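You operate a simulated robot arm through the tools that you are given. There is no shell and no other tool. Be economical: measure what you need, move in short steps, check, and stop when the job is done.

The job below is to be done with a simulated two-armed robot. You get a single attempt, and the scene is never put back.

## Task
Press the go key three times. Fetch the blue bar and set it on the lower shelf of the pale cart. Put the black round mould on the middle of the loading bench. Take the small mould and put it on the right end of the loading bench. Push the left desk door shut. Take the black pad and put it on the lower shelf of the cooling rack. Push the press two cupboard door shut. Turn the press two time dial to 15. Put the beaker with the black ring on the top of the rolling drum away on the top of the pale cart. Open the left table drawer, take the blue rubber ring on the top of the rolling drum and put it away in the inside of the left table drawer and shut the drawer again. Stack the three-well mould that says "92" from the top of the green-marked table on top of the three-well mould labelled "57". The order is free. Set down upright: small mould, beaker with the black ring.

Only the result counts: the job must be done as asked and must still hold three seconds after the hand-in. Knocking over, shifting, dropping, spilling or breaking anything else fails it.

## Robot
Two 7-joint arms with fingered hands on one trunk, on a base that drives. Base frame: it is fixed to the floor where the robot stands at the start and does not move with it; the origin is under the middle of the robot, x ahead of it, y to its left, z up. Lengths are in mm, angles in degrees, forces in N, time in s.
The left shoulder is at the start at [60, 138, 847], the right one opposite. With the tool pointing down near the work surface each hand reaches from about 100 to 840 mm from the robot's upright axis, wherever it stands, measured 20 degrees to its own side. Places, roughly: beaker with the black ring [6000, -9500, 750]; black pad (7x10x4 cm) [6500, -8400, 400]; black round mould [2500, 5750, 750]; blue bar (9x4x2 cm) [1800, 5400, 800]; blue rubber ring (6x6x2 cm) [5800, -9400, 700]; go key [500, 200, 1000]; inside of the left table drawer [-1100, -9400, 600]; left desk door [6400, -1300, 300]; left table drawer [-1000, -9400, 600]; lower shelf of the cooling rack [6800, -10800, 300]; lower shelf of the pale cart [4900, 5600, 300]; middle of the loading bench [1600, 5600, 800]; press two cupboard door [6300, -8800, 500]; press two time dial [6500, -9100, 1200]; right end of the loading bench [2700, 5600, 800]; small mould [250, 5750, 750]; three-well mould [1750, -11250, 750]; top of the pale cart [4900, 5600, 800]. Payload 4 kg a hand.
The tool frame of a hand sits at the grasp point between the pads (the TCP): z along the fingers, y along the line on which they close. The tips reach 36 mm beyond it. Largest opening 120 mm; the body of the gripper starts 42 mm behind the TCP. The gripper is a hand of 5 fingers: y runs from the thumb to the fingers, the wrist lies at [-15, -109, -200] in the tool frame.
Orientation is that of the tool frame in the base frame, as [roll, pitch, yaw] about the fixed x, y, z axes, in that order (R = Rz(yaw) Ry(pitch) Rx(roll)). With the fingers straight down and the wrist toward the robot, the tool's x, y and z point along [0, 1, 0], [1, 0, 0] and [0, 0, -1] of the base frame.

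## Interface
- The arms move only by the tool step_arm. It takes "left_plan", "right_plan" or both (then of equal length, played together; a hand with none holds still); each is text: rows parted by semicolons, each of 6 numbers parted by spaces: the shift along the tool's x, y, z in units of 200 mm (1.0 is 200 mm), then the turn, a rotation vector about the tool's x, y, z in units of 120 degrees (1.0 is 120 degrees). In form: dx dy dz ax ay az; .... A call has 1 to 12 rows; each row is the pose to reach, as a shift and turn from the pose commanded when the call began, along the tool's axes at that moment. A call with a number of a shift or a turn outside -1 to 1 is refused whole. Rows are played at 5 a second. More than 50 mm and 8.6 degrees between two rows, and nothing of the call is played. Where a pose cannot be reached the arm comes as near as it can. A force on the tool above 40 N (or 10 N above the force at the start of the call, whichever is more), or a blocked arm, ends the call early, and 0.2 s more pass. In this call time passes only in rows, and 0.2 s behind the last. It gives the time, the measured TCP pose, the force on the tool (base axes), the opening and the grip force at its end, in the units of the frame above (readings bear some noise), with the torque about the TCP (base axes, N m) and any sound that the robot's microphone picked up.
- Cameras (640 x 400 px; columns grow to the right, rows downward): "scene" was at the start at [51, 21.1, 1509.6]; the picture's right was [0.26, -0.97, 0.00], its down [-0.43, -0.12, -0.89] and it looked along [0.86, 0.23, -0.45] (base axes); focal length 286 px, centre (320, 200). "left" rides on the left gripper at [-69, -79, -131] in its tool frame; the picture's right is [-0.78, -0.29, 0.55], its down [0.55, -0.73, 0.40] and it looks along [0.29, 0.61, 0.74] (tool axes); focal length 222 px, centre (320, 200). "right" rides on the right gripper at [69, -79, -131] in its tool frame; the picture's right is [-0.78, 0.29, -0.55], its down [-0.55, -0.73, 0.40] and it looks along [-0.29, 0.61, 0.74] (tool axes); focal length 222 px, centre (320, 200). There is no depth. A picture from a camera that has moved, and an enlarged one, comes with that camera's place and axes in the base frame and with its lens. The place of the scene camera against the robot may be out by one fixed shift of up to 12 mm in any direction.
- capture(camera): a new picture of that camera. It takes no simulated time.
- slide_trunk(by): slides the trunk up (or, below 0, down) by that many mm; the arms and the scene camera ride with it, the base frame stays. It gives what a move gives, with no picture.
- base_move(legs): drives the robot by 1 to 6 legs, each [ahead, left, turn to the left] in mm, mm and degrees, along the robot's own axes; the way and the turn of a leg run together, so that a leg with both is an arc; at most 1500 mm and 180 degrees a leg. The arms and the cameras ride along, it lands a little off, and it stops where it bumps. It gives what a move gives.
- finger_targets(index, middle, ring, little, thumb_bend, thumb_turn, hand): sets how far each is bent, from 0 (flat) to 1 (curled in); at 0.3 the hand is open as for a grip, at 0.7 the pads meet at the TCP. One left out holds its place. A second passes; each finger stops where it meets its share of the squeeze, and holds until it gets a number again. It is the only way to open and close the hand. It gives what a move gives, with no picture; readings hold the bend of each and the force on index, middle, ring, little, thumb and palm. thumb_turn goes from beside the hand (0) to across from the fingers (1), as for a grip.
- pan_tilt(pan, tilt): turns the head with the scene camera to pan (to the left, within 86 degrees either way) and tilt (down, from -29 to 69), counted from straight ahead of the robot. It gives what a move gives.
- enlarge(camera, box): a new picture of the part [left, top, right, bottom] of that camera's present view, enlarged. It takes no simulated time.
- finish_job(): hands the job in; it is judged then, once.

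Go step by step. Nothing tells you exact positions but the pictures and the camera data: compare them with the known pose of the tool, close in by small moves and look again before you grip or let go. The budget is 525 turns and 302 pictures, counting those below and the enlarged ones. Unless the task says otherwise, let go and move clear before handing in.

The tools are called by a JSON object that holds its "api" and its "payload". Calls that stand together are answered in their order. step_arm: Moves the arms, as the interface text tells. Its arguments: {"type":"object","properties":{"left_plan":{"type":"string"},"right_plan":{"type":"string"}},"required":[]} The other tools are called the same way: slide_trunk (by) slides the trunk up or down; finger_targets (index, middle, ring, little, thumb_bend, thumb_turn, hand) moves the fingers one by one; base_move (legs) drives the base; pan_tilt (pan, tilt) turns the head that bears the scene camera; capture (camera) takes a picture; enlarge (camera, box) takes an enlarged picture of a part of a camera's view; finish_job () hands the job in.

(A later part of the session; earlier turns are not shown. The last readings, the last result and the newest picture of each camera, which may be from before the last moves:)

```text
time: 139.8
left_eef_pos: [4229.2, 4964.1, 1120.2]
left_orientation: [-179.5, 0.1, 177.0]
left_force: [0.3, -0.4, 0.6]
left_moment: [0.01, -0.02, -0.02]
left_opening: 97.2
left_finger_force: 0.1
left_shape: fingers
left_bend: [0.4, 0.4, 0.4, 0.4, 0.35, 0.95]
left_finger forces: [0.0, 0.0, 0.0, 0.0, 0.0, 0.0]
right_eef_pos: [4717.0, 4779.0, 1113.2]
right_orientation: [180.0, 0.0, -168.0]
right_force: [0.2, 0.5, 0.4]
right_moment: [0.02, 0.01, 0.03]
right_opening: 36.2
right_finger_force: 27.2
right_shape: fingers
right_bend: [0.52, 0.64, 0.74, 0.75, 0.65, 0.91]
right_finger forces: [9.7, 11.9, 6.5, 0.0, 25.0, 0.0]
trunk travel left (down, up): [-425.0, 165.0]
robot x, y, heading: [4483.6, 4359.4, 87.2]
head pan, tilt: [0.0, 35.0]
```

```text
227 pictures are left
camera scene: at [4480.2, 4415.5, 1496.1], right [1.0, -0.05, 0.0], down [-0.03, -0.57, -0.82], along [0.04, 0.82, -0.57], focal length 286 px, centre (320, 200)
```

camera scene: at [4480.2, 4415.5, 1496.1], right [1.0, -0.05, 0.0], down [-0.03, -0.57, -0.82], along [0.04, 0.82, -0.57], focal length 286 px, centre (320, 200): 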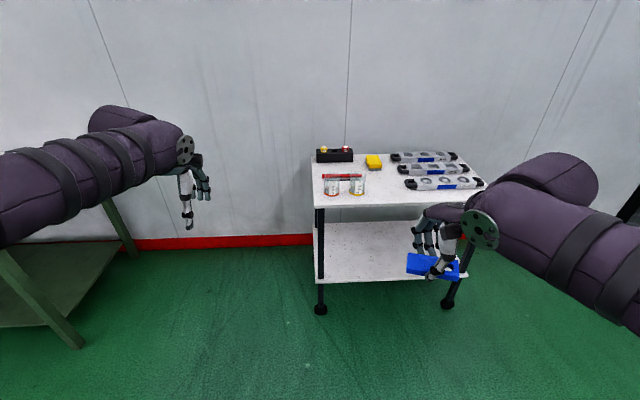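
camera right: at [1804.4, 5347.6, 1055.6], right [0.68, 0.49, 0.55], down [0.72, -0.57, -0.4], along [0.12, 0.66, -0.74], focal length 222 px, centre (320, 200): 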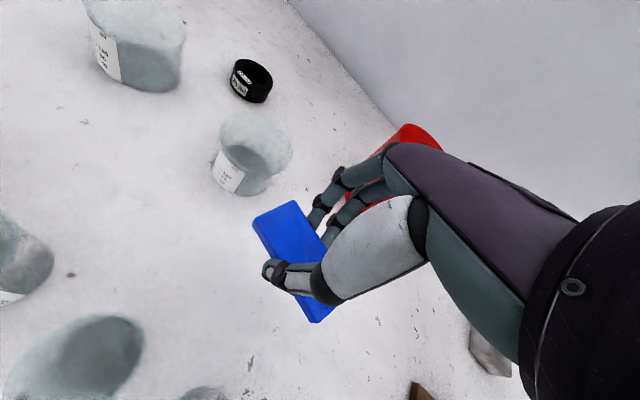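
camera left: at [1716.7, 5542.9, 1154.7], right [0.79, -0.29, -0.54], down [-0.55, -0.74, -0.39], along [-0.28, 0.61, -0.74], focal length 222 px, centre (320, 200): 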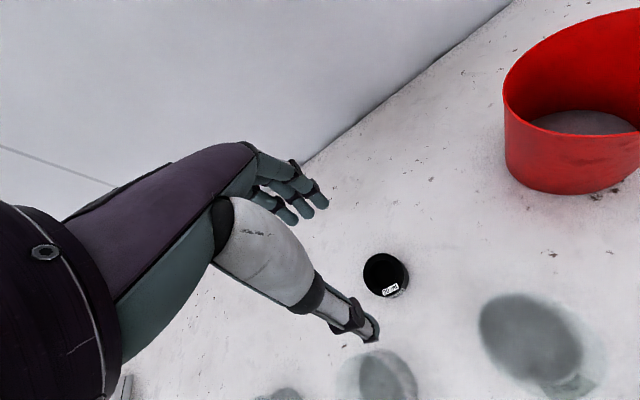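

The cart spans roughly x 4495–5238, y 5395–5800, lower shelf z≈300. I'll retract the left arm, drive closer, and lower the trunk so the right hand can reach onto the lower shelf from the front.

{"api": "step_arm", "payload": {"left_plan": "0.1 -0.2 0 0 0 0; 0.2 -0.4 0 0 0 0; 0.3 -0.6 0 0 0 0; 0.4 -0.8 0 0 0 0; 0.5 -1 0 0 0 0"}}

{"api": "base_move", "payload": {"legs": [[0, 0, 2.7], [240, -170, 0]]}}

{"api": "slide_trunk", "payload": {"by": -420}}

{"api": "pan_tilt", "payload": {"pan": -5, "tilt": 30}}

{"api": "capture", "payload": {"camera": "scene"}}

{"api": "capture", "payload": {"camera": "right"}}

```text
time: 141.0
left_eef_pos: [4118.5, 4767.6, 1120.8]
left_orientation: [-179.6, 0.1, 176.9]
left_force: [0.5, -0.5, 0.1]
left_moment: [0.02, 0.01, 0.01]
left_opening: 97.1
left_finger_force: 0.1
left_shape: fingers
left_bend: [0.4, 0.4, 0.4, 0.4, 0.35, 0.95]
left_finger forces: [0.1, 0.0, 0.1, 0.1, 0.0, 0.1]
right_eef_pos: [4717.0, 4778.3, 1113.8]
right_orientation: [-180.0, -0.1, -167.8]
right_force: [-0.6, -1.1, -0.4]
right_moment: [-0.01, 0.01, -0.01]
right_opening: 35.9
right_finger_force: 26.8
right_shape: fingers
right_bend: [0.52, 0.64, 0.74, 0.75, 0.65, 0.91]
right_finger forces: [9.7, 11.8, 6.6, 0.1, 25.2, 0.0]
trunk travel left (down, up): [-425.0, 165.0]
robot x, y, heading: [4483.7, 4362.5, 87.1]
head pan, tilt: [0.0, 35.0]
```

```text
time: 143.4
left_eef_pos: [4268.7, 4988.0, 1121.3]
left_orientation: [-179.6, 0.2, 179.9]
left_force: [0.1, 0.0, -0.1]
left_moment: [-0.03, -0.01, -0.04]
left_opening: 97.2
left_finger_force: 0.0
left_shape: fingers
left_bend: [0.4, 0.4, 0.4, 0.4, 0.35, 0.95]
left_finger forces: [0.0, 0.0, 0.0, 0.0, 0.0, 0.0]
right_eef_pos: [4865.4, 5029.3, 1112.2]
right_orientation: [-179.8, 0.0, -165.0]
right_force: [0.1, 0.2, -1.0]
right_moment: [0.0, -0.02, 0.01]
right_opening: 36.2
right_finger_force: 26.5
right_shape: fingers
right_bend: [0.52, 0.64, 0.74, 0.75, 0.65, 0.91]
right_finger forces: [9.7, 11.9, 6.6, 0.2, 25.1, 0.1]
trunk travel left (down, up): [-425.0, 165.0]
robot x, y, heading: [4652.4, 4599.5, 90.1]
head pan, tilt: [0.0, 35.0]
```

```text
refused: -420 is not a number from -400 to 400
```

```text
time: 144.1
left_eef_pos: [4267.6, 4987.0, 1119.3]
left_orientation: [-179.6, 0.0, 179.9]
left_force: [0.0, -0.1, 0.1]
left_moment: [0.0, 0.03, 0.01]
left_opening: 97.2
left_finger_force: 0.1
left_shape: fingers
left_bend: [0.4, 0.4, 0.4, 0.4, 0.35, 0.95]
left_finger forces: [0.0, 0.0, 0.0, 0.1, 0.0, 0.0]
right_eef_pos: [4862.6, 5028.0, 1113.9]
right_orientation: [-179.9, 0.0, -165.1]
right_force: [0.1, 0.2, 0.0]
right_moment: [-0.03, -0.03, -0.03]
right_opening: 36.3
right_finger_force: 26.3
right_shape: fingers
right_bend: [0.52, 0.64, 0.74, 0.75, 0.65, 0.91]
right_finger forces: [9.7, 11.9, 6.6, 0.0, 25.1, 0.0]
trunk travel left (down, up): [-425.0, 165.0]
robot x, y, heading: [4652.8, 4598.7, 90.1]
head pan, tilt: [-5.0, 30.0]
```

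```text
226 pictures are left
camera scene: at [4653.9, 4655.7, 1504.0], right [1.0, -0.09, 0.0], down [-0.04, -0.5, -0.87], along [0.07, 0.86, -0.5], focal length 286 px, centre (320, 200)
```

scene: 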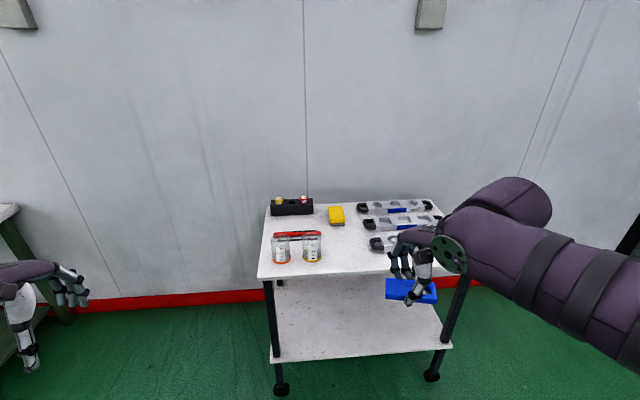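

```text
225 pictures are left
camera right: at [4817.7, 4934.0, 1244.6], right [0.68, 0.48, 0.55], down [0.72, -0.57, -0.4], along [0.12, 0.67, -0.74], focal length 222 px, centre (320, 200)
```

right: 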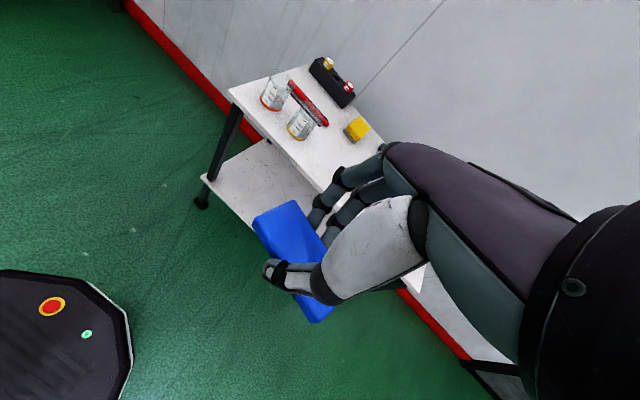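

Now I lower the trunk by 400 and look.

{"api": "slide_trunk", "payload": {"by": -400}}

{"api": "capture", "payload": {"camera": "scene"}}

{"api": "capture", "payload": {"camera": "right"}}

```text
time: 147.9
left_eef_pos: [4268.0, 4987.5, 718.7]
left_orientation: [-179.6, 0.2, 179.9]
left_force: [-0.4, -0.4, 0.3]
left_moment: [-0.03, 0.01, 0.01]
left_opening: 97.0
left_finger_force: 0.0
left_shape: fingers
left_bend: [0.4, 0.4, 0.4, 0.4, 0.35, 0.95]
left_finger forces: [0.0, 0.0, 0.0, 0.0, 0.0, 0.0]
right_eef_pos: [4863.0, 5028.6, 712.9]
right_orientation: [180.0, 0.2, -165.0]
right_force: [-0.8, -0.2, -0.6]
right_moment: [0.03, 0.0, 0.0]
right_opening: 36.1
right_finger_force: 26.8
right_shape: fingers
right_bend: [0.52, 0.64, 0.74, 0.75, 0.65, 0.91]
right_finger forces: [9.8, 12.0, 6.6, 0.0, 25.0, 0.1]
trunk travel left (down, up): [-25.0, 565.0]
robot x, y, heading: [4655.7, 4595.0, 90.1]
head pan, tilt: [-5.0, 30.0]
```

```text
224 pictures are left
camera scene: at [4653.9, 4655.6, 1104.0], right [1.0, -0.09, 0.0], down [-0.04, -0.5, -0.87], along [0.07, 0.86, -0.5], focal length 286 px, centre (320, 200)
```

scene: 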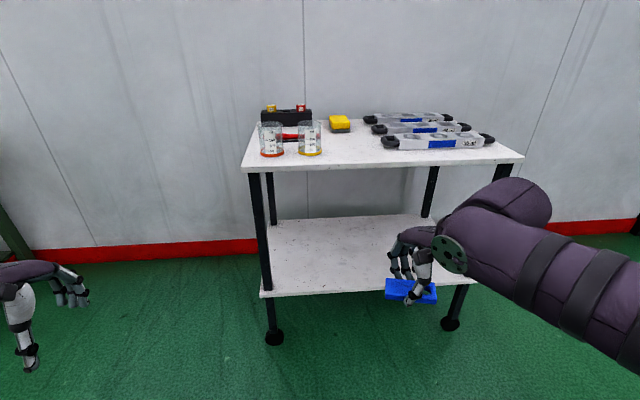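

```text
223 pictures are left
camera right: at [4817.7, 4934.0, 844.7], right [0.68, 0.48, 0.55], down [0.72, -0.57, -0.4], along [0.12, 0.67, -0.74], focal length 222 px, centre (320, 200)
```

right: 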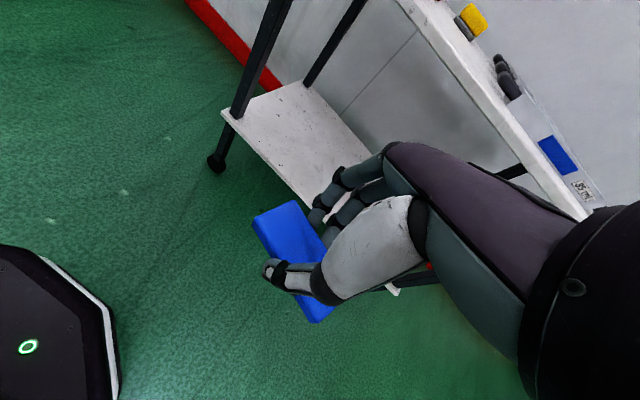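

The lower shelf is empty, at about z 337, front edge y≈5356. I drive 150 closer and lower the hand in front of the cart.

{"api": "base_move", "payload": {"legs": [[150, 0, 0]]}}

{"api": "step_arm", "payload": {"right_plan": "0 0 0.2 0 0 0; 0 0 0.4 0 0 0; 0 0 0.6 0 0 0; 0 0 0.8 0 0 0; 0 0 1 0 0 0"}}

{"api": "step_arm", "payload": {"right_plan": "0 0 0.2 0 0 0; 0 0 0.35 0 0 0"}}

{"api": "capture", "payload": {"camera": "scene"}}

{"api": "capture", "payload": {"camera": "right"}}

```text
time: 149.3
left_eef_pos: [4270.0, 5140.6, 720.6]
left_orientation: [-179.5, 0.1, 179.8]
left_force: [-0.6, 0.2, -0.5]
left_moment: [0.02, 0.0, 0.0]
left_opening: 97.5
left_finger_force: 0.0
left_shape: fingers
left_bend: [0.4, 0.4, 0.4, 0.4, 0.35, 0.95]
left_finger forces: [0.0, 0.0, 0.0, 0.1, 0.1, 0.0]
right_eef_pos: [4865.0, 5178.8, 712.7]
right_orientation: [180.0, 0.0, -165.2]
right_force: [-0.6, 0.6, -0.9]
right_moment: [0.0, 0.01, 0.01]
right_opening: 35.8
right_finger_force: 26.6
right_shape: fingers
right_bend: [0.52, 0.64, 0.74, 0.75, 0.65, 0.91]
right_finger forces: [9.8, 11.9, 6.6, 0.0, 25.0, 0.1]
trunk travel left (down, up): [-25.0, 565.0]
robot x, y, heading: [4653.2, 4747.3, 89.8]
head pan, tilt: [-5.0, 30.0]
```

```text
time: 150.7
left_eef_pos: [4268.3, 5141.0, 720.0]
left_orientation: [-179.7, 0.2, 179.8]
left_force: [0.5, 0.2, 0.4]
left_moment: [0.03, -0.01, 0.02]
left_opening: 97.3
left_finger_force: 0.0
left_shape: fingers
left_bend: [0.4, 0.4, 0.4, 0.4, 0.35, 0.95]
left_finger forces: [0.0, 0.0, 0.0, 0.0, 0.0, 0.0]
right_eef_pos: [4801.7, 5179.9, 538.4]
right_orientation: [176.2, 1.2, -155.0]
right_force: [0.0, -0.1, 0.2]
right_moment: [0.01, -0.01, 0.01]
right_opening: 35.9
right_finger_force: 26.4
right_shape: fingers
right_bend: [0.52, 0.64, 0.74, 0.75, 0.65, 0.91]
right_finger forces: [9.8, 11.3, 6.5, 0.1, 24.8, 0.0]
trunk travel left (down, up): [-25.0, 565.0]
robot x, y, heading: [4653.8, 4749.8, 89.9]
head pan, tilt: [-5.0, 30.0]
stopped in row 5 (right hand): the arm was blocked; the commanded pose is now the measured one
```

```text
time: 151.5
left_eef_pos: [4268.8, 5139.5, 720.2]
left_orientation: [-179.7, 0.2, 179.6]
left_force: [-0.4, -0.4, -0.7]
left_moment: [0.0, -0.07, 0.03]
left_opening: 97.4
left_finger_force: 0.1
left_shape: fingers
left_bend: [0.4, 0.4, 0.4, 0.4, 0.35, 0.95]
left_finger forces: [0.0, 0.0, 0.0, 0.1, 0.0, 0.1]
right_eef_pos: [4774.1, 5185.9, 480.5]
right_orientation: [174.6, 2.1, -150.9]
right_force: [-0.4, 0.0, -0.9]
right_moment: [0.01, -0.07, -0.01]
right_opening: 35.8
right_finger_force: 25.9
right_shape: fingers
right_bend: [0.52, 0.73, 0.74, 0.75, 0.65, 0.91]
right_finger forces: [10.0, 11.2, 6.5, 0.0, 24.8, 0.1]
trunk travel left (down, up): [-25.0, 565.0]
robot x, y, heading: [4657.8, 4752.7, 90.2]
head pan, tilt: [-5.0, 30.0]
stopped in row 2 (right hand): the arm was blocked; the commanded pose is now the measured one
```

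```text
222 pictures are left
camera scene: at [4653.4, 4806.6, 1104.0], right [1.0, -0.09, 0.0], down [-0.04, -0.5, -0.87], along [0.08, 0.86, -0.5], focal length 286 px, centre (320, 200)
```

scene: 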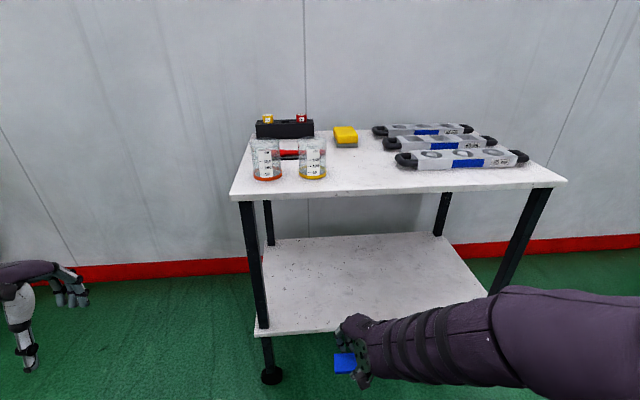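

```text
221 pictures are left
camera right: at [4752.9, 5070.5, 601.8], right [0.55, 0.58, 0.6], down [0.83, -0.33, -0.44], along [-0.06, 0.74, -0.67], focal length 222 px, centre (320, 200)
```

right: 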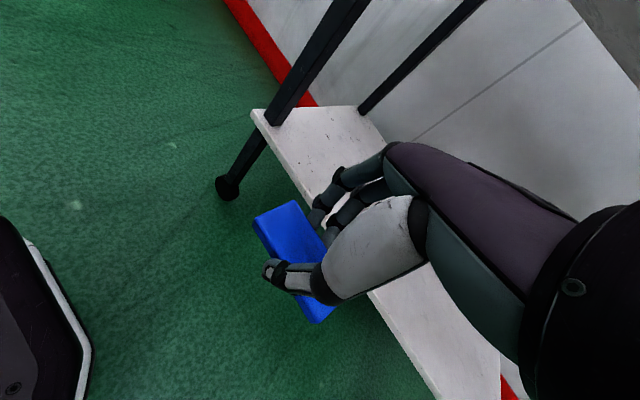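

The arm got blocked (folded too tightly). I back off the base, raise, extend the arm forward, re-straighten the hand, and then lower.

{"api": "base_move", "payload": {"legs": [[-250, 0, 0]]}}

{"api": "step_arm", "payload": {"right_plan": "0 0 -0.2 0 0 0; 0 0 -0.4 0.01 0.005 0.05; 0 0 -0.6 0.02 0.01 0.1; 0 0.1 -0.7 0.03 0.015 0.15; -0.05 0.3 -0.7 0.045 0.017 0.2; -0.1 0.5 -0.7 0.045 0.017 0.24; -0.1 0.7 -0.7 0.045 0.017 0.24; -0.1 0.9 -0.7 0.045 0.017 0.24"}}

```text
time: 153.3
left_eef_pos: [4269.3, 4891.7, 718.1]
left_orientation: [-179.7, 0.1, 179.8]
left_force: [-1.0, -0.5, 0.1]
left_moment: [0.03, 0.02, -0.02]
left_opening: 97.4
left_finger_force: 0.1
left_shape: fingers
left_bend: [0.4, 0.4, 0.4, 0.4, 0.35, 0.95]
left_finger forces: [0.0, 0.0, 0.0, 0.1, 0.0, 0.1]
right_eef_pos: [4772.2, 4936.9, 479.8]
right_orientation: [174.8, 2.0, -151.0]
right_force: [0.2, 0.1, -0.1]
right_moment: [0.02, -0.03, -0.02]
right_opening: 35.9
right_finger_force: 26.0
right_shape: fingers
right_bend: [0.52, 0.73, 0.74, 0.75, 0.65, 0.91]
right_finger forces: [9.8, 11.3, 6.3, 0.0, 24.8, 0.2]
trunk travel left (down, up): [-25.0, 565.0]
robot x, y, heading: [4653.9, 4501.0, 90.2]
head pan, tilt: [-5.0, 30.0]
```

```text
time: 155.1
left_eef_pos: [4269.2, 4891.8, 719.9]
left_orientation: [-179.6, 0.1, 179.7]
left_force: [0.5, -1.3, -0.4]
left_moment: [0.01, -0.01, 0.04]
left_opening: 97.2
left_finger_force: 0.1
left_shape: fingers
left_bend: [0.4, 0.4, 0.4, 0.4, 0.35, 0.95]
left_finger forces: [0.0, 0.1, 0.1, 0.0, 0.0, 0.0]
right_eef_pos: [4703.3, 5090.3, 635.5]
right_orientation: [-179.9, -1.5, -179.5]
right_force: [0.5, 0.1, -0.7]
right_moment: [-0.01, -0.01, -0.01]
right_opening: 35.5
right_finger_force: 26.0
right_shape: fingers
right_bend: [0.52, 0.73, 0.74, 0.75, 0.65, 0.91]
right_finger forces: [9.9, 10.8, 6.3, 0.1, 24.2, 0.0]
trunk travel left (down, up): [-25.0, 565.0]
robot x, y, heading: [4657.7, 4503.5, 90.0]
head pan, tilt: [-5.0, 30.0]
```

{"api": "step_arm", "payload": {"right_plan": "-0.15 0.15 0 0 0 0; -0.3 0.3 0 0 0 0; -0.45 0.45 0 0 0 0; -0.6 0.6 0 0 0 0; -0.65 0.65 0.2 0 0 0; -0.65 0.65 0.4 0 0 0; -0.65 0.65 0.6 0 0 0; -0.65 0.65 0.8 0 0 0; -0.65 0.65 1 0 0 0"}}

{"api": "capture", "payload": {"camera": "scene"}}

{"api": "capture", "payload": {"camera": "right"}}

```text
time: 157.1
left_eef_pos: [4267.0, 4891.2, 720.6]
left_orientation: [-179.7, 0.1, 179.8]
left_force: [0.3, -0.1, -0.2]
left_moment: [0.04, 0.03, 0.02]
left_opening: 97.3
left_finger_force: 0.0
left_shape: fingers
left_bend: [0.4, 0.4, 0.4, 0.4, 0.35, 0.95]
left_finger forces: [0.1, 0.0, 0.0, 0.0, 0.0, 0.1]
right_eef_pos: [4811.8, 5211.4, 484.8]
right_orientation: [-179.9, -1.4, -179.6]
right_force: [0.0, -0.1, -1.0]
right_moment: [0.03, 0.04, 0.01]
right_opening: 35.7
right_finger_force: 25.5
right_shape: fingers
right_bend: [0.52, 0.73, 0.74, 0.75, 0.65, 0.91]
right_finger forces: [10.1, 10.1, 6.3, 0.0, 24.4, 0.0]
right hand out of reach, approached as far as the arm can: row 5, 6, 7, 8, 9
trunk travel left (down, up): [-25.0, 565.0]
robot x, y, heading: [4656.5, 4499.7, 90.0]
head pan, tilt: [-5.0, 30.0]
```

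```text
220 pictures are left
camera scene: at [4653.5, 4558.8, 1104.0], right [1.0, -0.09, 0.0], down [-0.04, -0.5, -0.87], along [0.08, 0.86, -0.5], focal length 286 px, centre (320, 200)
```

scene: 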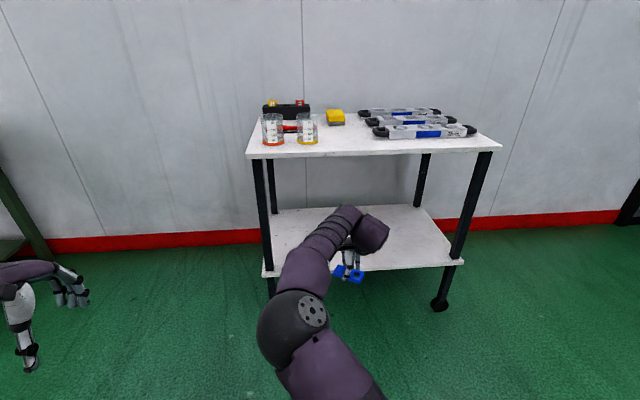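

```text
219 pictures are left
camera right: at [4746.4, 5132.1, 618.5], right [0.8, 0.3, 0.53], down [0.55, -0.73, -0.41], along [0.26, 0.61, -0.74], focal length 222 px, centre (320, 200)
```

right: 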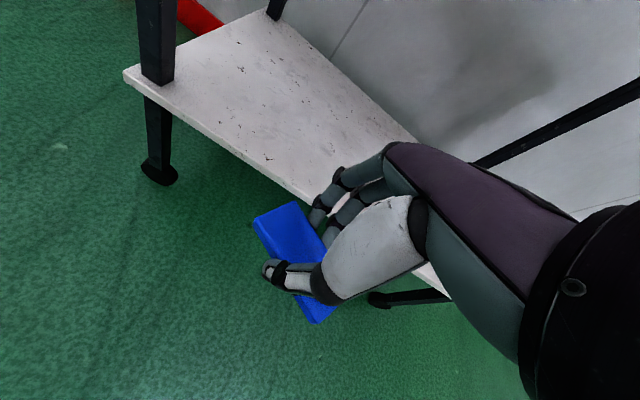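

{"api": "step_arm", "payload": {"right_plan": "0 0 0.1 0 0 0; 0 0 0.2 0 0 0; 0 0 0.3 0 0 0"}}

```text
time: 157.9
left_eef_pos: [4268.9, 4892.7, 720.6]
left_orientation: [-179.7, 0.2, 179.8]
left_force: [-1.1, 0.0, 0.3]
left_moment: [0.02, -0.01, 0.0]
left_opening: 97.0
left_finger_force: 0.0
left_shape: fingers
left_bend: [0.4, 0.4, 0.4, 0.4, 0.35, 0.95]
left_finger forces: [0.0, 0.1, 0.0, 0.1, 0.0, 0.0]
right_eef_pos: [4808.1, 5206.0, 447.6]
right_orientation: [180.0, -1.3, -179.6]
right_force: [0.4, -0.3, -0.6]
right_moment: [0.0, -0.02, -0.02]
right_opening: 35.6
right_finger_force: 25.9
right_shape: fingers
right_bend: [0.52, 0.73, 0.74, 0.75, 0.65, 0.91]
right_finger forces: [10.1, 10.2, 6.3, 0.1, 24.4, 0.0]
right hand out of reach, approached as far as the arm can: row 1, 2, 3
trunk travel left (down, up): [-25.0, 565.0]
robot x, y, heading: [4652.5, 4501.1, 89.9]
head pan, tilt: [-5.0, 30.0]
```

It creeps down; I pull the hand slightly nearer and keep lowering.

{"api": "step_arm", "payload": {"right_plan": "0 -0.15 0.1 0 0 0; 0 -0.3 0.2 0 0 0; 0 -0.3 0.4 0 0 0"}}

{"api": "capture", "payload": {"camera": "scene"}}

```text
time: 158.7
left_eef_pos: [4268.6, 4891.1, 719.1]
left_orientation: [-179.7, 0.2, 179.8]
left_force: [1.0, -0.5, 0.2]
left_moment: [0.03, 0.0, 0.02]
left_opening: 97.5
left_finger_force: 0.0
left_shape: fingers
left_bend: [0.4, 0.4, 0.4, 0.4, 0.35, 0.95]
left_finger forces: [0.0, 0.0, 0.0, 0.0, 0.0, 0.0]
right_eef_pos: [4805.0, 5145.2, 365.3]
right_orientation: [-179.9, -1.4, -179.6]
right_force: [-0.2, -1.0, 0.2]
right_moment: [0.01, 0.0, 0.02]
right_opening: 35.6
right_finger_force: 25.3
right_shape: fingers
right_bend: [0.52, 0.73, 0.74, 0.75, 0.65, 0.91]
right_finger forces: [10.1, 10.1, 6.2, 0.1, 24.1, 0.1]
trunk travel left (down, up): [-25.0, 565.0]
robot x, y, heading: [4651.7, 4505.5, 90.0]
head pan, tilt: [-5.0, 30.0]
```

```text
218 pictures are left
camera scene: at [4653.5, 4558.5, 1104.0], right [1.0, -0.09, 0.0], down [-0.04, -0.5, -0.87], along [0.08, 0.86, -0.5], focal length 286 px, centre (320, 200)
```

scene: 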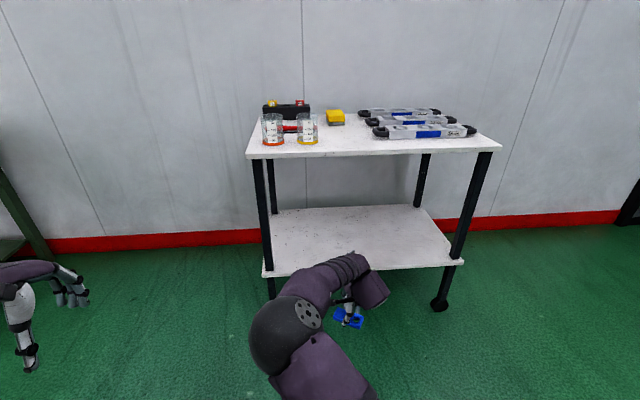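

Good config now. I raise to z≈412 and drive in part of the way, then check clearances.

{"api": "step_arm", "payload": {"right_plan": "0 0 -0.12 0 0 0; 0 0 -0.235 0 0 0"}}

{"api": "base_move", "payload": {"legs": [[140, 0, 0]]}}

{"api": "capture", "payload": {"camera": "scene"}}

{"api": "capture", "payload": {"camera": "right"}}

```text
time: 159.3
left_eef_pos: [4267.5, 4892.1, 720.9]
left_orientation: [-179.7, 0.1, 179.8]
left_force: [-0.7, -0.3, -0.9]
left_moment: [-0.02, 0.01, 0.02]
left_opening: 97.2
left_finger_force: 0.1
left_shape: fingers
left_bend: [0.4, 0.4, 0.4, 0.4, 0.35, 0.95]
left_finger forces: [0.1, 0.1, 0.1, 0.1, 0.1, 0.0]
right_eef_pos: [4803.5, 5146.1, 414.6]
right_orientation: [-179.9, -1.4, -179.6]
right_force: [0.5, -0.4, -1.2]
right_moment: [-0.02, -0.01, -0.01]
right_opening: 35.7
right_finger_force: 25.4
right_shape: fingers
right_bend: [0.52, 0.73, 0.74, 0.75, 0.65, 0.91]
right_finger forces: [9.9, 10.1, 6.3, 0.1, 24.1, 0.0]
trunk travel left (down, up): [-25.0, 565.0]
robot x, y, heading: [4654.1, 4501.0, 89.9]
head pan, tilt: [-5.0, 30.0]
```

```text
time: 160.7
left_eef_pos: [4268.3, 5033.1, 718.7]
left_orientation: [-179.7, 0.2, 179.8]
left_force: [0.1, 0.1, -0.7]
left_moment: [0.02, -0.01, -0.01]
left_opening: 97.2
left_finger_force: 0.1
left_shape: fingers
left_bend: [0.4, 0.4, 0.4, 0.4, 0.35, 0.95]
left_finger forces: [0.0, 0.0, 0.0, 0.0, 0.0, 0.1]
right_eef_pos: [4804.1, 5286.2, 413.5]
right_orientation: [-180.0, -1.4, -179.5]
right_force: [-0.5, 0.1, -0.5]
right_moment: [0.0, -0.02, 0.0]
right_opening: 35.6
right_finger_force: 25.7
right_shape: fingers
right_bend: [0.52, 0.73, 0.74, 0.75, 0.65, 0.91]
right_finger forces: [10.0, 10.1, 6.3, 0.1, 24.1, 0.0]
trunk travel left (down, up): [-25.0, 565.0]
robot x, y, heading: [4651.4, 4640.7, 90.1]
head pan, tilt: [-5.0, 30.0]
```

```text
217 pictures are left
camera scene: at [4653.6, 4699.4, 1104.0], right [1.0, -0.09, 0.0], down [-0.04, -0.5, -0.87], along [0.08, 0.86, -0.5], focal length 286 px, centre (320, 200)
```

scene: 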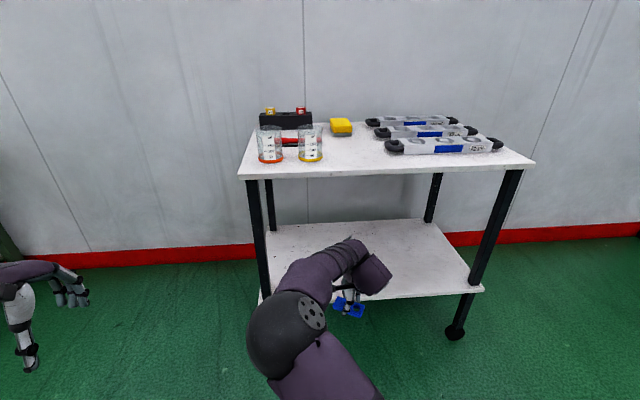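

```text
216 pictures are left
camera right: at [4738.6, 5207.1, 547.9], right [0.8, 0.3, 0.53], down [0.54, -0.73, -0.41], along [0.26, 0.61, -0.75], focal length 222 px, centre (320, 200)
```

right: 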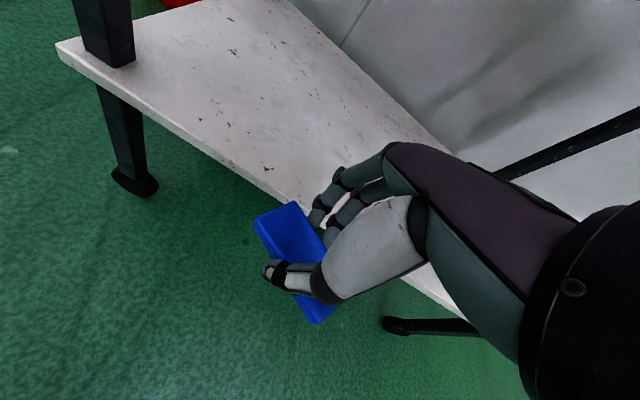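

I drive in another 140 mm, then lower until the shelf is touched.

{"api": "base_move", "payload": {"legs": [[140, 0, 0]]}}

{"api": "capture", "payload": {"camera": "scene"}}

{"api": "capture", "payload": {"camera": "right"}}

```text
time: 162.0
left_eef_pos: [4268.5, 5171.9, 720.2]
left_orientation: [-179.8, 0.1, 179.7]
left_force: [0.6, 0.1, 0.3]
left_moment: [0.0, 0.0, -0.02]
left_opening: 97.4
left_finger_force: 0.0
left_shape: fingers
left_bend: [0.4, 0.4, 0.4, 0.4, 0.35, 0.95]
left_finger forces: [0.1, 0.0, 0.0, 0.1, 0.0, 0.1]
right_eef_pos: [4804.4, 5425.1, 414.9]
right_orientation: [-179.9, -1.4, -179.6]
right_force: [0.0, 0.2, -0.4]
right_moment: [-0.03, 0.01, 0.0]
right_opening: 35.4
right_finger_force: 24.7
right_shape: fingers
right_bend: [0.52, 0.73, 0.74, 0.75, 0.65, 0.91]
right_finger forces: [10.2, 10.1, 6.2, 0.1, 24.1, 0.1]
trunk travel left (down, up): [-25.0, 565.0]
robot x, y, heading: [4652.8, 4780.7, 90.0]
head pan, tilt: [-5.0, 30.0]
```

```text
215 pictures are left
camera scene: at [4653.8, 4838.9, 1104.0], right [1.0, -0.09, 0.0], down [-0.04, -0.5, -0.87], along [0.08, 0.86, -0.5], focal length 286 px, centre (320, 200)
```

scene: 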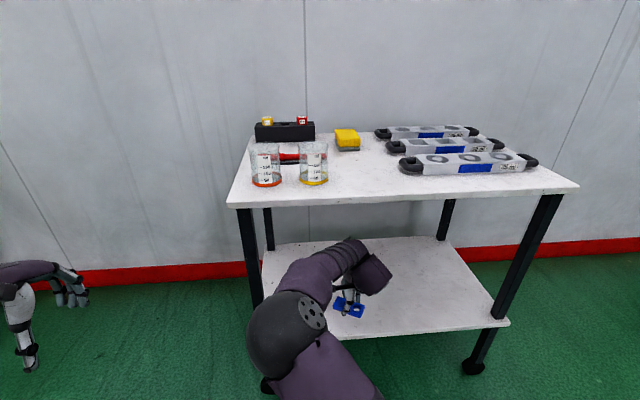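

```text
214 pictures are left
camera right: at [4739.1, 5346.5, 547.9], right [0.8, 0.3, 0.53], down [0.54, -0.73, -0.41], along [0.26, 0.61, -0.75], focal length 222 px, centre (320, 200)
```

right: 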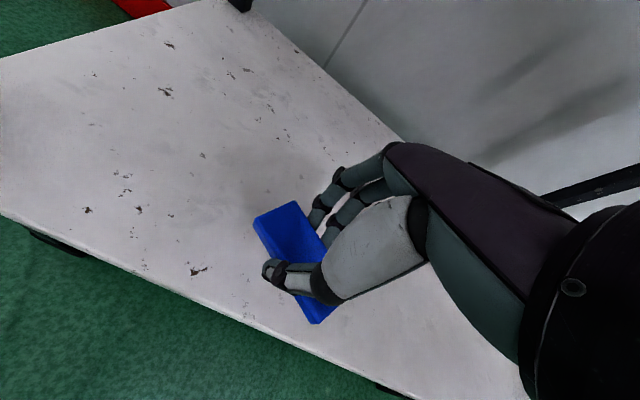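

The bar is over the shelf. I push 20 mm further in and lower slowly until contact.

{"api": "step_arm", "payload": {"right_plan": "0 0.1 0.05 0 0 0; 0 0.1 0.12 0 0 0; 0 0.1 0.17 0 0 0; 0 0.1 0.21 0 0 0"}}

{"api": "step_arm", "payload": {"right_plan": "0 0 0.025 0 0 0; 0 0 0.05 0 0 0; 0 0 0.075 0 0 0; 0 0 0.1 0 0 0; 0 0 0.125 0 0 0"}}

{"api": "capture", "payload": {"camera": "right"}}

```text
time: 163.0
left_eef_pos: [4269.4, 5173.0, 720.3]
left_orientation: [-179.7, 0.0, 179.7]
left_force: [0.1, -0.4, 0.4]
left_moment: [0.01, -0.04, 0.0]
left_opening: 97.3
left_finger_force: 0.0
left_shape: fingers
left_bend: [0.4, 0.4, 0.4, 0.4, 0.35, 0.95]
left_finger forces: [0.0, 0.1, 0.0, 0.0, 0.0, 0.0]
right_eef_pos: [4802.8, 5445.9, 372.8]
right_orientation: [-179.8, -1.4, -179.5]
right_force: [-1.0, 0.0, -0.3]
right_moment: [0.0, 0.01, 0.01]
right_opening: 35.4
right_finger_force: 24.9
right_shape: fingers
right_bend: [0.52, 0.73, 0.74, 0.75, 0.65, 0.91]
right_finger forces: [10.0, 10.1, 6.1, 0.0, 24.1, 0.0]
trunk travel left (down, up): [-25.0, 565.0]
robot x, y, heading: [4655.0, 4782.6, 89.9]
head pan, tilt: [-5.0, 30.0]
```

```text
time: 164.2
left_eef_pos: [4268.2, 5172.2, 720.2]
left_orientation: [-179.8, 0.1, 179.7]
left_force: [0.4, -0.2, 1.4]
left_moment: [0.01, -0.01, 0.01]
left_opening: 97.3
left_finger_force: 0.1
left_shape: fingers
left_bend: [0.4, 0.4, 0.4, 0.4, 0.35, 0.95]
left_finger forces: [0.0, 0.1, 0.0, 0.0, 0.0, 0.1]
right_eef_pos: [4802.6, 5447.5, 357.7]
right_orientation: [179.3, -1.4, -179.6]
right_force: [0.5, -5.8, 18.3]
right_moment: [-0.74, 0.43, 0.17]
right_opening: 35.8
right_finger_force: 29.2
right_shape: fingers
right_bend: [0.74, 0.74, 0.74, 0.75, 0.65, 0.91]
right_finger forces: [8.1, 8.5, 5.4, 0.1, 37.2, 0.0]
trunk travel left (down, up): [-25.0, 565.0]
robot x, y, heading: [4652.8, 4783.4, 90.2]
head pan, tilt: [-5.0, 30.0]
stopped in row 5 (right hand): the force on the tool passed its limit at 44 N (the readings are from after the stop); the commanded pose is now the measured one
```

```text
213 pictures are left
camera right: at [4737.5, 5367.6, 489.9], right [0.8, 0.29, 0.53], down [0.54, -0.73, -0.42], along [0.27, 0.62, -0.74], focal length 222 px, centre (320, 200)
```

right: 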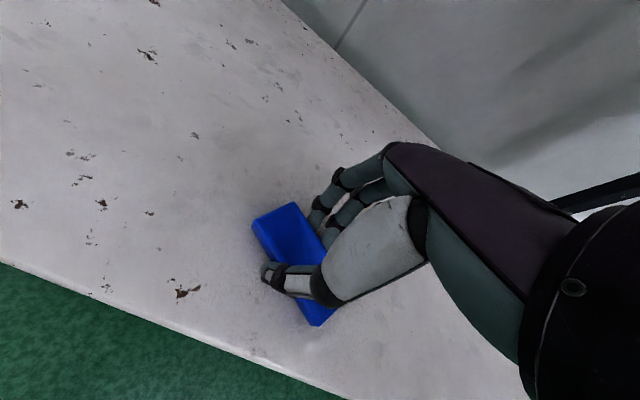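

Touched the shelf. I ease off slightly, open and withdraw upward, then back.

{"api": "step_arm", "payload": {"right_plan": "0 0 -0.01 0 0 0"}}

{"api": "finger_targets", "payload": {"hand": "right", "index": 0.3, "middle": 0.3, "ring": 0.3, "little": 0.3, "thumb_bend": 0.3, "thumb_turn": 0.97}}

{"api": "step_arm", "payload": {"right_plan": "0 0 -0.1 0 0 0; 0 0 -0.2 0 0 0; 0 0 -0.32 0 0 0"}}

{"api": "capture", "payload": {"camera": "right"}}

```text
time: 164.6
left_eef_pos: [4268.6, 5171.7, 720.0]
left_orientation: [-179.7, 0.1, 179.6]
left_force: [-0.2, 0.2, 0.0]
left_moment: [0.01, 0.02, 0.02]
left_opening: 97.4
left_finger_force: 0.0
left_shape: fingers
left_bend: [0.4, 0.4, 0.4, 0.4, 0.35, 0.95]
left_finger forces: [0.1, 0.1, 0.0, 0.0, 0.0, 0.0]
right_eef_pos: [4803.6, 5447.7, 357.5]
right_orientation: [179.3, -1.3, -179.7]
right_force: [1.2, -2.5, 14.5]
right_moment: [-0.46, 0.36, 0.08]
right_opening: 35.5
right_finger_force: 30.4
right_shape: fingers
right_bend: [0.74, 0.73, 0.74, 0.75, 0.65, 0.91]
right_finger forces: [9.6, 9.0, 5.5, 0.0, 36.3, 0.0]
trunk travel left (down, up): [-25.0, 565.0]
robot x, y, heading: [4653.3, 4781.5, 90.1]
head pan, tilt: [-5.0, 30.0]
```

```text
time: 165.6
left_eef_pos: [4268.4, 5171.5, 719.1]
left_orientation: [-179.7, 0.1, 179.7]
left_force: [-0.9, -0.7, 0.2]
left_moment: [-0.02, -0.01, 0.04]
left_opening: 97.4
left_finger_force: 0.0
left_shape: fingers
left_bend: [0.4, 0.4, 0.4, 0.4, 0.35, 0.95]
left_finger forces: [0.0, 0.0, 0.0, 0.1, 0.0, 0.0]
right_eef_pos: [4804.5, 5446.5, 356.2]
right_orientation: [179.6, -1.3, -179.7]
right_force: [0.7, 0.1, 3.6]
right_moment: [0.2, -0.05, -0.05]
right_opening: 119.2
right_finger_force: 1.7
right_shape: fingers
right_bend: [0.3, 0.3, 0.3, 0.3, 0.3, 0.94]
right_finger forces: [0.1, 3.7, 0.0, 0.0, 0.0, 0.0]
trunk travel left (down, up): [-25.0, 565.0]
robot x, y, heading: [4651.4, 4779.7, 89.9]
head pan, tilt: [-5.0, 30.0]
```

```text
time: 166.4
left_eef_pos: [4268.6, 5170.9, 719.7]
left_orientation: [-179.6, 0.1, 179.7]
left_force: [-0.2, 0.8, 0.1]
left_moment: [-0.03, -0.01, 0.0]
left_opening: 97.4
left_finger_force: 0.0
left_shape: fingers
left_bend: [0.4, 0.4, 0.4, 0.4, 0.35, 0.95]
left_finger forces: [0.0, 0.0, 0.0, 0.0, 0.1, 0.0]
right_eef_pos: [4804.0, 5446.4, 420.8]
right_orientation: [179.6, -1.4, -179.6]
right_force: [0.7, 0.0, -0.2]
right_moment: [-0.02, 0.0, 0.0]
right_opening: 119.5
right_finger_force: 0.1
right_shape: fingers
right_bend: [0.3, 0.3, 0.3, 0.3, 0.3, 0.94]
right_finger forces: [0.0, 0.0, 0.0, 0.0, 0.1, 0.0]
trunk travel left (down, up): [-25.0, 565.0]
robot x, y, heading: [4654.3, 4778.4, 89.7]
head pan, tilt: [-5.0, 30.0]
```

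```text
212 pictures are left
camera right: at [4738.1, 5367.5, 553.6], right [0.8, 0.29, 0.53], down [0.54, -0.73, -0.42], along [0.27, 0.62, -0.74], focal length 222 px, centre (320, 200)
```

right: 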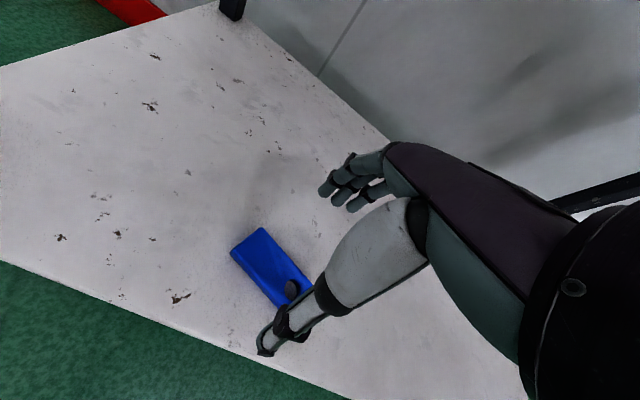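

The blue bar lies on the lower shelf. I back out, raise the trunk and look around for the route to the desk door.

{"api": "base_move", "payload": {"legs": [[-500, 0, 0]]}}

{"api": "slide_trunk", "payload": {"by": 400}}

{"api": "base_move", "payload": {"legs": [[0, 0, -90], [0, 0, -60]]}}

{"api": "pan_tilt", "payload": {"pan": 0, "tilt": 15}}

{"api": "capture", "payload": {"camera": "scene"}}

```text
time: 169.3
left_eef_pos: [4266.8, 4665.3, 719.5]
left_orientation: [-179.7, 0.1, -180.0]
left_force: [-0.3, 0.7, -0.4]
left_moment: [0.01, -0.02, 0.02]
left_opening: 97.4
left_finger_force: 0.0
left_shape: fingers
left_bend: [0.4, 0.4, 0.4, 0.4, 0.35, 0.95]
left_finger forces: [0.0, 0.0, 0.0, 0.0, 0.1, 0.1]
right_eef_pos: [4800.9, 4941.8, 420.0]
right_orientation: [179.6, -1.3, -179.5]
right_force: [-0.9, 0.9, -0.9]
right_moment: [-0.03, 0.0, 0.03]
right_opening: 119.4
right_finger_force: 0.1
right_shape: fingers
right_bend: [0.3, 0.3, 0.3, 0.3, 0.3, 0.94]
right_finger forces: [0.0, 0.0, 0.1, 0.0, 0.1, 0.0]
trunk travel left (down, up): [-25.0, 565.0]
robot x, y, heading: [4658.4, 4276.8, 90.0]
head pan, tilt: [-5.0, 30.0]
```

```text
time: 173.2
left_eef_pos: [4266.8, 4662.3, 1120.7]
left_orientation: [-179.7, 0.1, -179.9]
left_force: [0.1, -0.3, -0.2]
left_moment: [-0.02, -0.01, 0.0]
left_opening: 97.3
left_finger_force: 0.0
left_shape: fingers
left_bend: [0.4, 0.4, 0.4, 0.4, 0.35, 0.95]
left_finger forces: [0.0, 0.0, 0.1, 0.0, 0.0, 0.0]
right_eef_pos: [4799.7, 4942.0, 819.6]
right_orientation: [179.6, -1.3, -179.5]
right_force: [0.3, 0.3, 0.0]
right_moment: [-0.01, -0.01, -0.01]
right_opening: 119.3
right_finger_force: 0.0
right_shape: fingers
right_bend: [0.3, 0.3, 0.3, 0.3, 0.3, 0.94]
right_finger forces: [0.1, 0.0, 0.0, 0.1, 0.2, 0.0]
trunk travel left (down, up): [-425.0, 165.0]
robot x, y, heading: [4656.8, 4271.5, 90.4]
head pan, tilt: [-5.0, 30.0]
```

```text
time: 180.0
left_eef_pos: [5186.9, 4144.1, 1120.9]
left_orientation: [-179.7, 0.1, 31.3]
left_force: [1.2, -0.4, -0.4]
left_moment: [0.01, 0.0, -0.02]
left_opening: 97.3
left_finger_force: 0.0
left_shape: fingers
left_bend: [0.4, 0.4, 0.4, 0.4, 0.35, 0.95]
left_finger forces: [0.1, 0.0, 0.0, 0.0, 0.0, 0.0]
right_eef_pos: [4874.7, 3628.6, 820.9]
right_orientation: [179.6, -1.3, 31.8]
right_force: [-0.2, 0.2, 0.4]
right_moment: [0.0, 0.04, -0.02]
right_opening: 119.5
right_finger_force: 0.0
right_shape: fingers
right_bend: [0.3, 0.3, 0.3, 0.3, 0.3, 0.94]
right_finger forces: [0.0, 0.1, 0.1, 0.1, 0.0, 0.0]
trunk travel left (down, up): [-425.0, 165.0]
robot x, y, heading: [4656.7, 4274.0, -58.3]
head pan, tilt: [-5.0, 30.0]
```

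```text
time: 180.8
left_eef_pos: [5186.7, 4144.4, 1119.2]
left_orientation: [-179.8, 0.2, 31.2]
left_force: [-0.2, 0.1, -0.2]
left_moment: [-0.01, 0.01, -0.02]
left_opening: 97.1
left_finger_force: 0.1
left_shape: fingers
left_bend: [0.4, 0.4, 0.4, 0.4, 0.35, 0.95]
left_finger forces: [0.0, 0.0, 0.0, 0.1, 0.1, 0.0]
right_eef_pos: [4876.0, 3628.7, 820.3]
right_orientation: [179.6, -1.3, 31.9]
right_force: [-0.9, 0.3, -0.1]
right_moment: [0.0, -0.03, -0.01]
right_opening: 119.3
right_finger_force: 0.1
right_shape: fingers
right_bend: [0.3, 0.3, 0.3, 0.3, 0.3, 0.94]
right_finger forces: [0.1, 0.1, 0.0, 0.0, 0.1, 0.0]
trunk travel left (down, up): [-425.0, 165.0]
robot x, y, heading: [4654.3, 4274.5, -58.5]
head pan, tilt: [0.0, 15.0]
```

```text
211 pictures are left
camera scene: at [4679.6, 4218.4, 1528.1], right [-0.85, -0.52, 0.0], down [-0.14, 0.22, -0.97], along [0.5, -0.82, -0.26], focal length 286 px, centre (320, 200)
```

scene: 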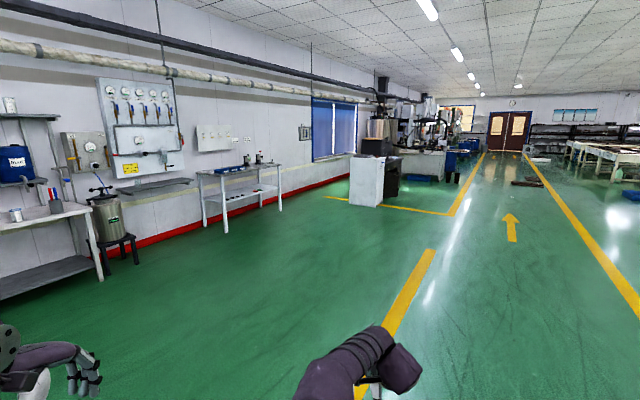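

I see the desk in the distance (at a yellow line) and something on the aisle floor further. I zoom for details.

{"api": "enlarge", "payload": {"camera": "scene", "box": [320, 100, 640, 260]}}

```text
2.00 times, centred on (480, 180) of scene
camera zoom: at [4679.6, 4218.4, 1528.1], right [-0.85, -0.52, 0.0], down [-0.14, 0.22, -0.97], along [0.5, -0.82, -0.26], focal length 571 px, centre (0, 240)
```

zoom: 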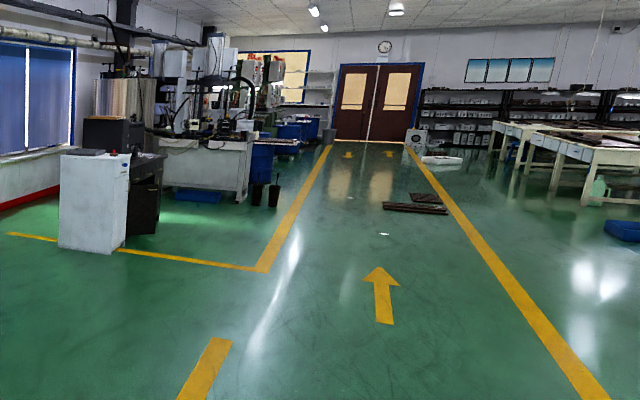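

The desk stands at about [6400, -1100] and the aisle is clear around x≈4900. I drive down to view the desk door.

{"api": "base_move", "payload": {"legs": [[0, 0, -31.5], [1480, 100, 0], [1480, 100, 0], [1480, 100, 0]]}}

{"api": "pan_tilt", "payload": {"pan": 55, "tilt": 20}}

{"api": "capture", "payload": {"camera": "scene"}}

```text
time: 203.5
left_eef_pos: [5550.4, -506.0, 1119.5]
left_orientation: [-179.8, 0.1, 2.9]
left_force: [0.4, -0.2, 0.7]
left_moment: [0.03, 0.01, 0.0]
left_opening: 97.4
left_finger_force: 0.0
left_shape: fingers
left_bend: [0.4, 0.4, 0.4, 0.4, 0.35, 0.95]
left_finger forces: [0.0, 0.0, 0.0, 0.0, 0.0, 0.0]
right_eef_pos: [5031.1, -809.5, 820.5]
right_orientation: [179.6, -1.3, 3.5]
right_force: [0.7, 0.5, 1.0]
right_moment: [-0.01, 0.02, -0.01]
right_opening: 119.2
right_finger_force: 0.1
right_shape: fingers
right_bend: [0.3, 0.3, 0.3, 0.3, 0.3, 0.94]
right_finger forces: [0.0, 0.1, 0.1, 0.1, 0.0, 0.0]
trunk travel left (down, up): [-425.0, 165.0]
robot x, y, heading: [5140.5, -136.3, -86.7]
head pan, tilt: [0.0, 15.0]
```

```text
time: 204.7
left_eef_pos: [5548.8, -504.9, 1120.1]
left_orientation: [-179.7, 0.1, 2.9]
left_force: [-0.5, -0.1, 0.3]
left_moment: [0.0, 0.03, 0.0]
left_opening: 97.3
left_finger_force: 0.1
left_shape: fingers
left_bend: [0.4, 0.4, 0.4, 0.4, 0.35, 0.95]
left_finger forces: [0.0, 0.1, 0.0, 0.0, 0.0, 0.0]
right_eef_pos: [5031.1, -809.7, 821.0]
right_orientation: [179.5, -1.2, 3.5]
right_force: [-0.3, -0.4, 0.9]
right_moment: [-0.04, -0.01, 0.01]
right_opening: 119.4
right_finger_force: 0.0
right_shape: fingers
right_bend: [0.3, 0.3, 0.3, 0.3, 0.3, 0.94]
right_finger forces: [0.1, 0.0, 0.0, 0.1, 0.0, 0.0]
trunk travel left (down, up): [-425.0, 165.0]
robot x, y, heading: [5140.5, -137.2, -86.9]
head pan, tilt: [55.0, 20.0]
```

```text
209 pictures are left
camera scene: at [5213.5, -158.3, 1520.1], right [-0.53, -0.85, 0.0], down [-0.29, 0.18, -0.94], along [0.8, -0.5, -0.34], focal length 286 px, centre (320, 200)
```

scene: 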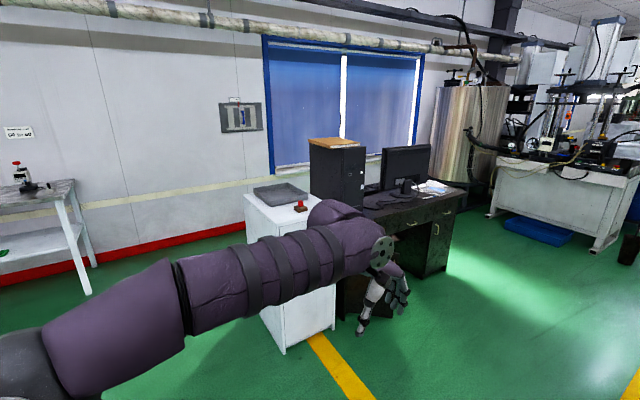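

The left desk door is hidden behind my arm. I drive down and turn to face the desk from the aisle.

{"api": "base_move", "payload": {"legs": [[950, -150, 0], [0, 0, 87]]}}

{"api": "pan_tilt", "payload": {"pan": 0, "tilt": 30}}

{"api": "capture", "payload": {"camera": "scene"}}

```text
time: 213.4
left_eef_pos: [5439.1, -709.8, 1119.7]
left_orientation: [-179.8, 0.1, 90.2]
left_force: [0.2, -0.8, -0.3]
left_moment: [0.03, 0.0, 0.0]
left_opening: 97.3
left_finger_force: 0.1
left_shape: fingers
left_bend: [0.4, 0.4, 0.4, 0.4, 0.35, 0.95]
left_finger forces: [0.0, 0.0, 0.0, 0.0, 0.0, 0.0]
right_eef_pos: [5716.2, -1241.9, 821.2]
right_orientation: [179.6, -1.3, 90.8]
right_force: [0.3, 1.3, 0.5]
right_moment: [-0.01, 0.01, -0.02]
right_opening: 119.3
right_finger_force: 0.1
right_shape: fingers
right_bend: [0.3, 0.3, 0.3, 0.3, 0.3, 0.94]
right_finger forces: [0.0, 0.1, 0.0, 0.1, 0.1, 0.1]
trunk travel left (down, up): [-425.0, 165.0]
robot x, y, heading: [5049.2, -1095.8, 0.1]
head pan, tilt: [55.0, 20.0]
```

```text
time: 214.7
left_eef_pos: [5437.0, -709.7, 1120.6]
left_orientation: [-179.7, 0.1, 90.2]
left_force: [-0.8, 0.0, 0.2]
left_moment: [0.02, 0.0, 0.01]
left_opening: 97.3
left_finger_force: 0.1
left_shape: fingers
left_bend: [0.4, 0.4, 0.4, 0.4, 0.35, 0.95]
left_finger forces: [0.0, 0.0, 0.0, 0.0, 0.0, 0.0]
right_eef_pos: [5716.2, -1242.8, 820.7]
right_orientation: [179.6, -1.3, 90.7]
right_force: [-0.3, -0.1, -0.8]
right_moment: [0.01, 0.01, -0.01]
right_opening: 119.2
right_finger_force: 0.1
right_shape: fingers
right_bend: [0.3, 0.3, 0.3, 0.3, 0.3, 0.94]
right_finger forces: [0.1, 0.0, 0.1, 0.1, 0.1, 0.0]
trunk travel left (down, up): [-425.0, 165.0]
robot x, y, heading: [5050.2, -1101.3, 0.5]
head pan, tilt: [0.0, 30.0]
```

```text
208 pictures are left
camera scene: at [5102.1, -1099.9, 1504.0], right [0.01, -1.0, 0.0], down [-0.5, 0.0, -0.87], along [0.87, 0.01, -0.5], focal length 286 px, centre (320, 200)
```

scene: 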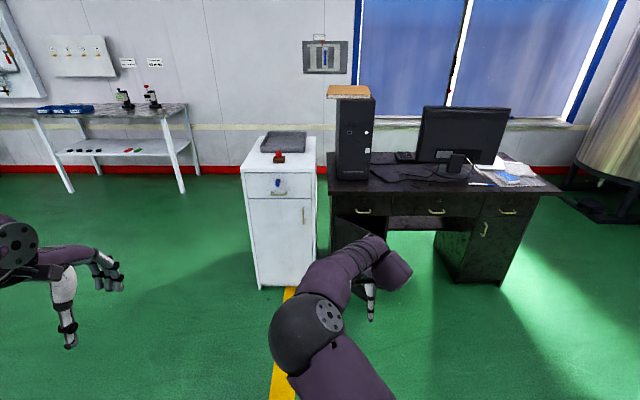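

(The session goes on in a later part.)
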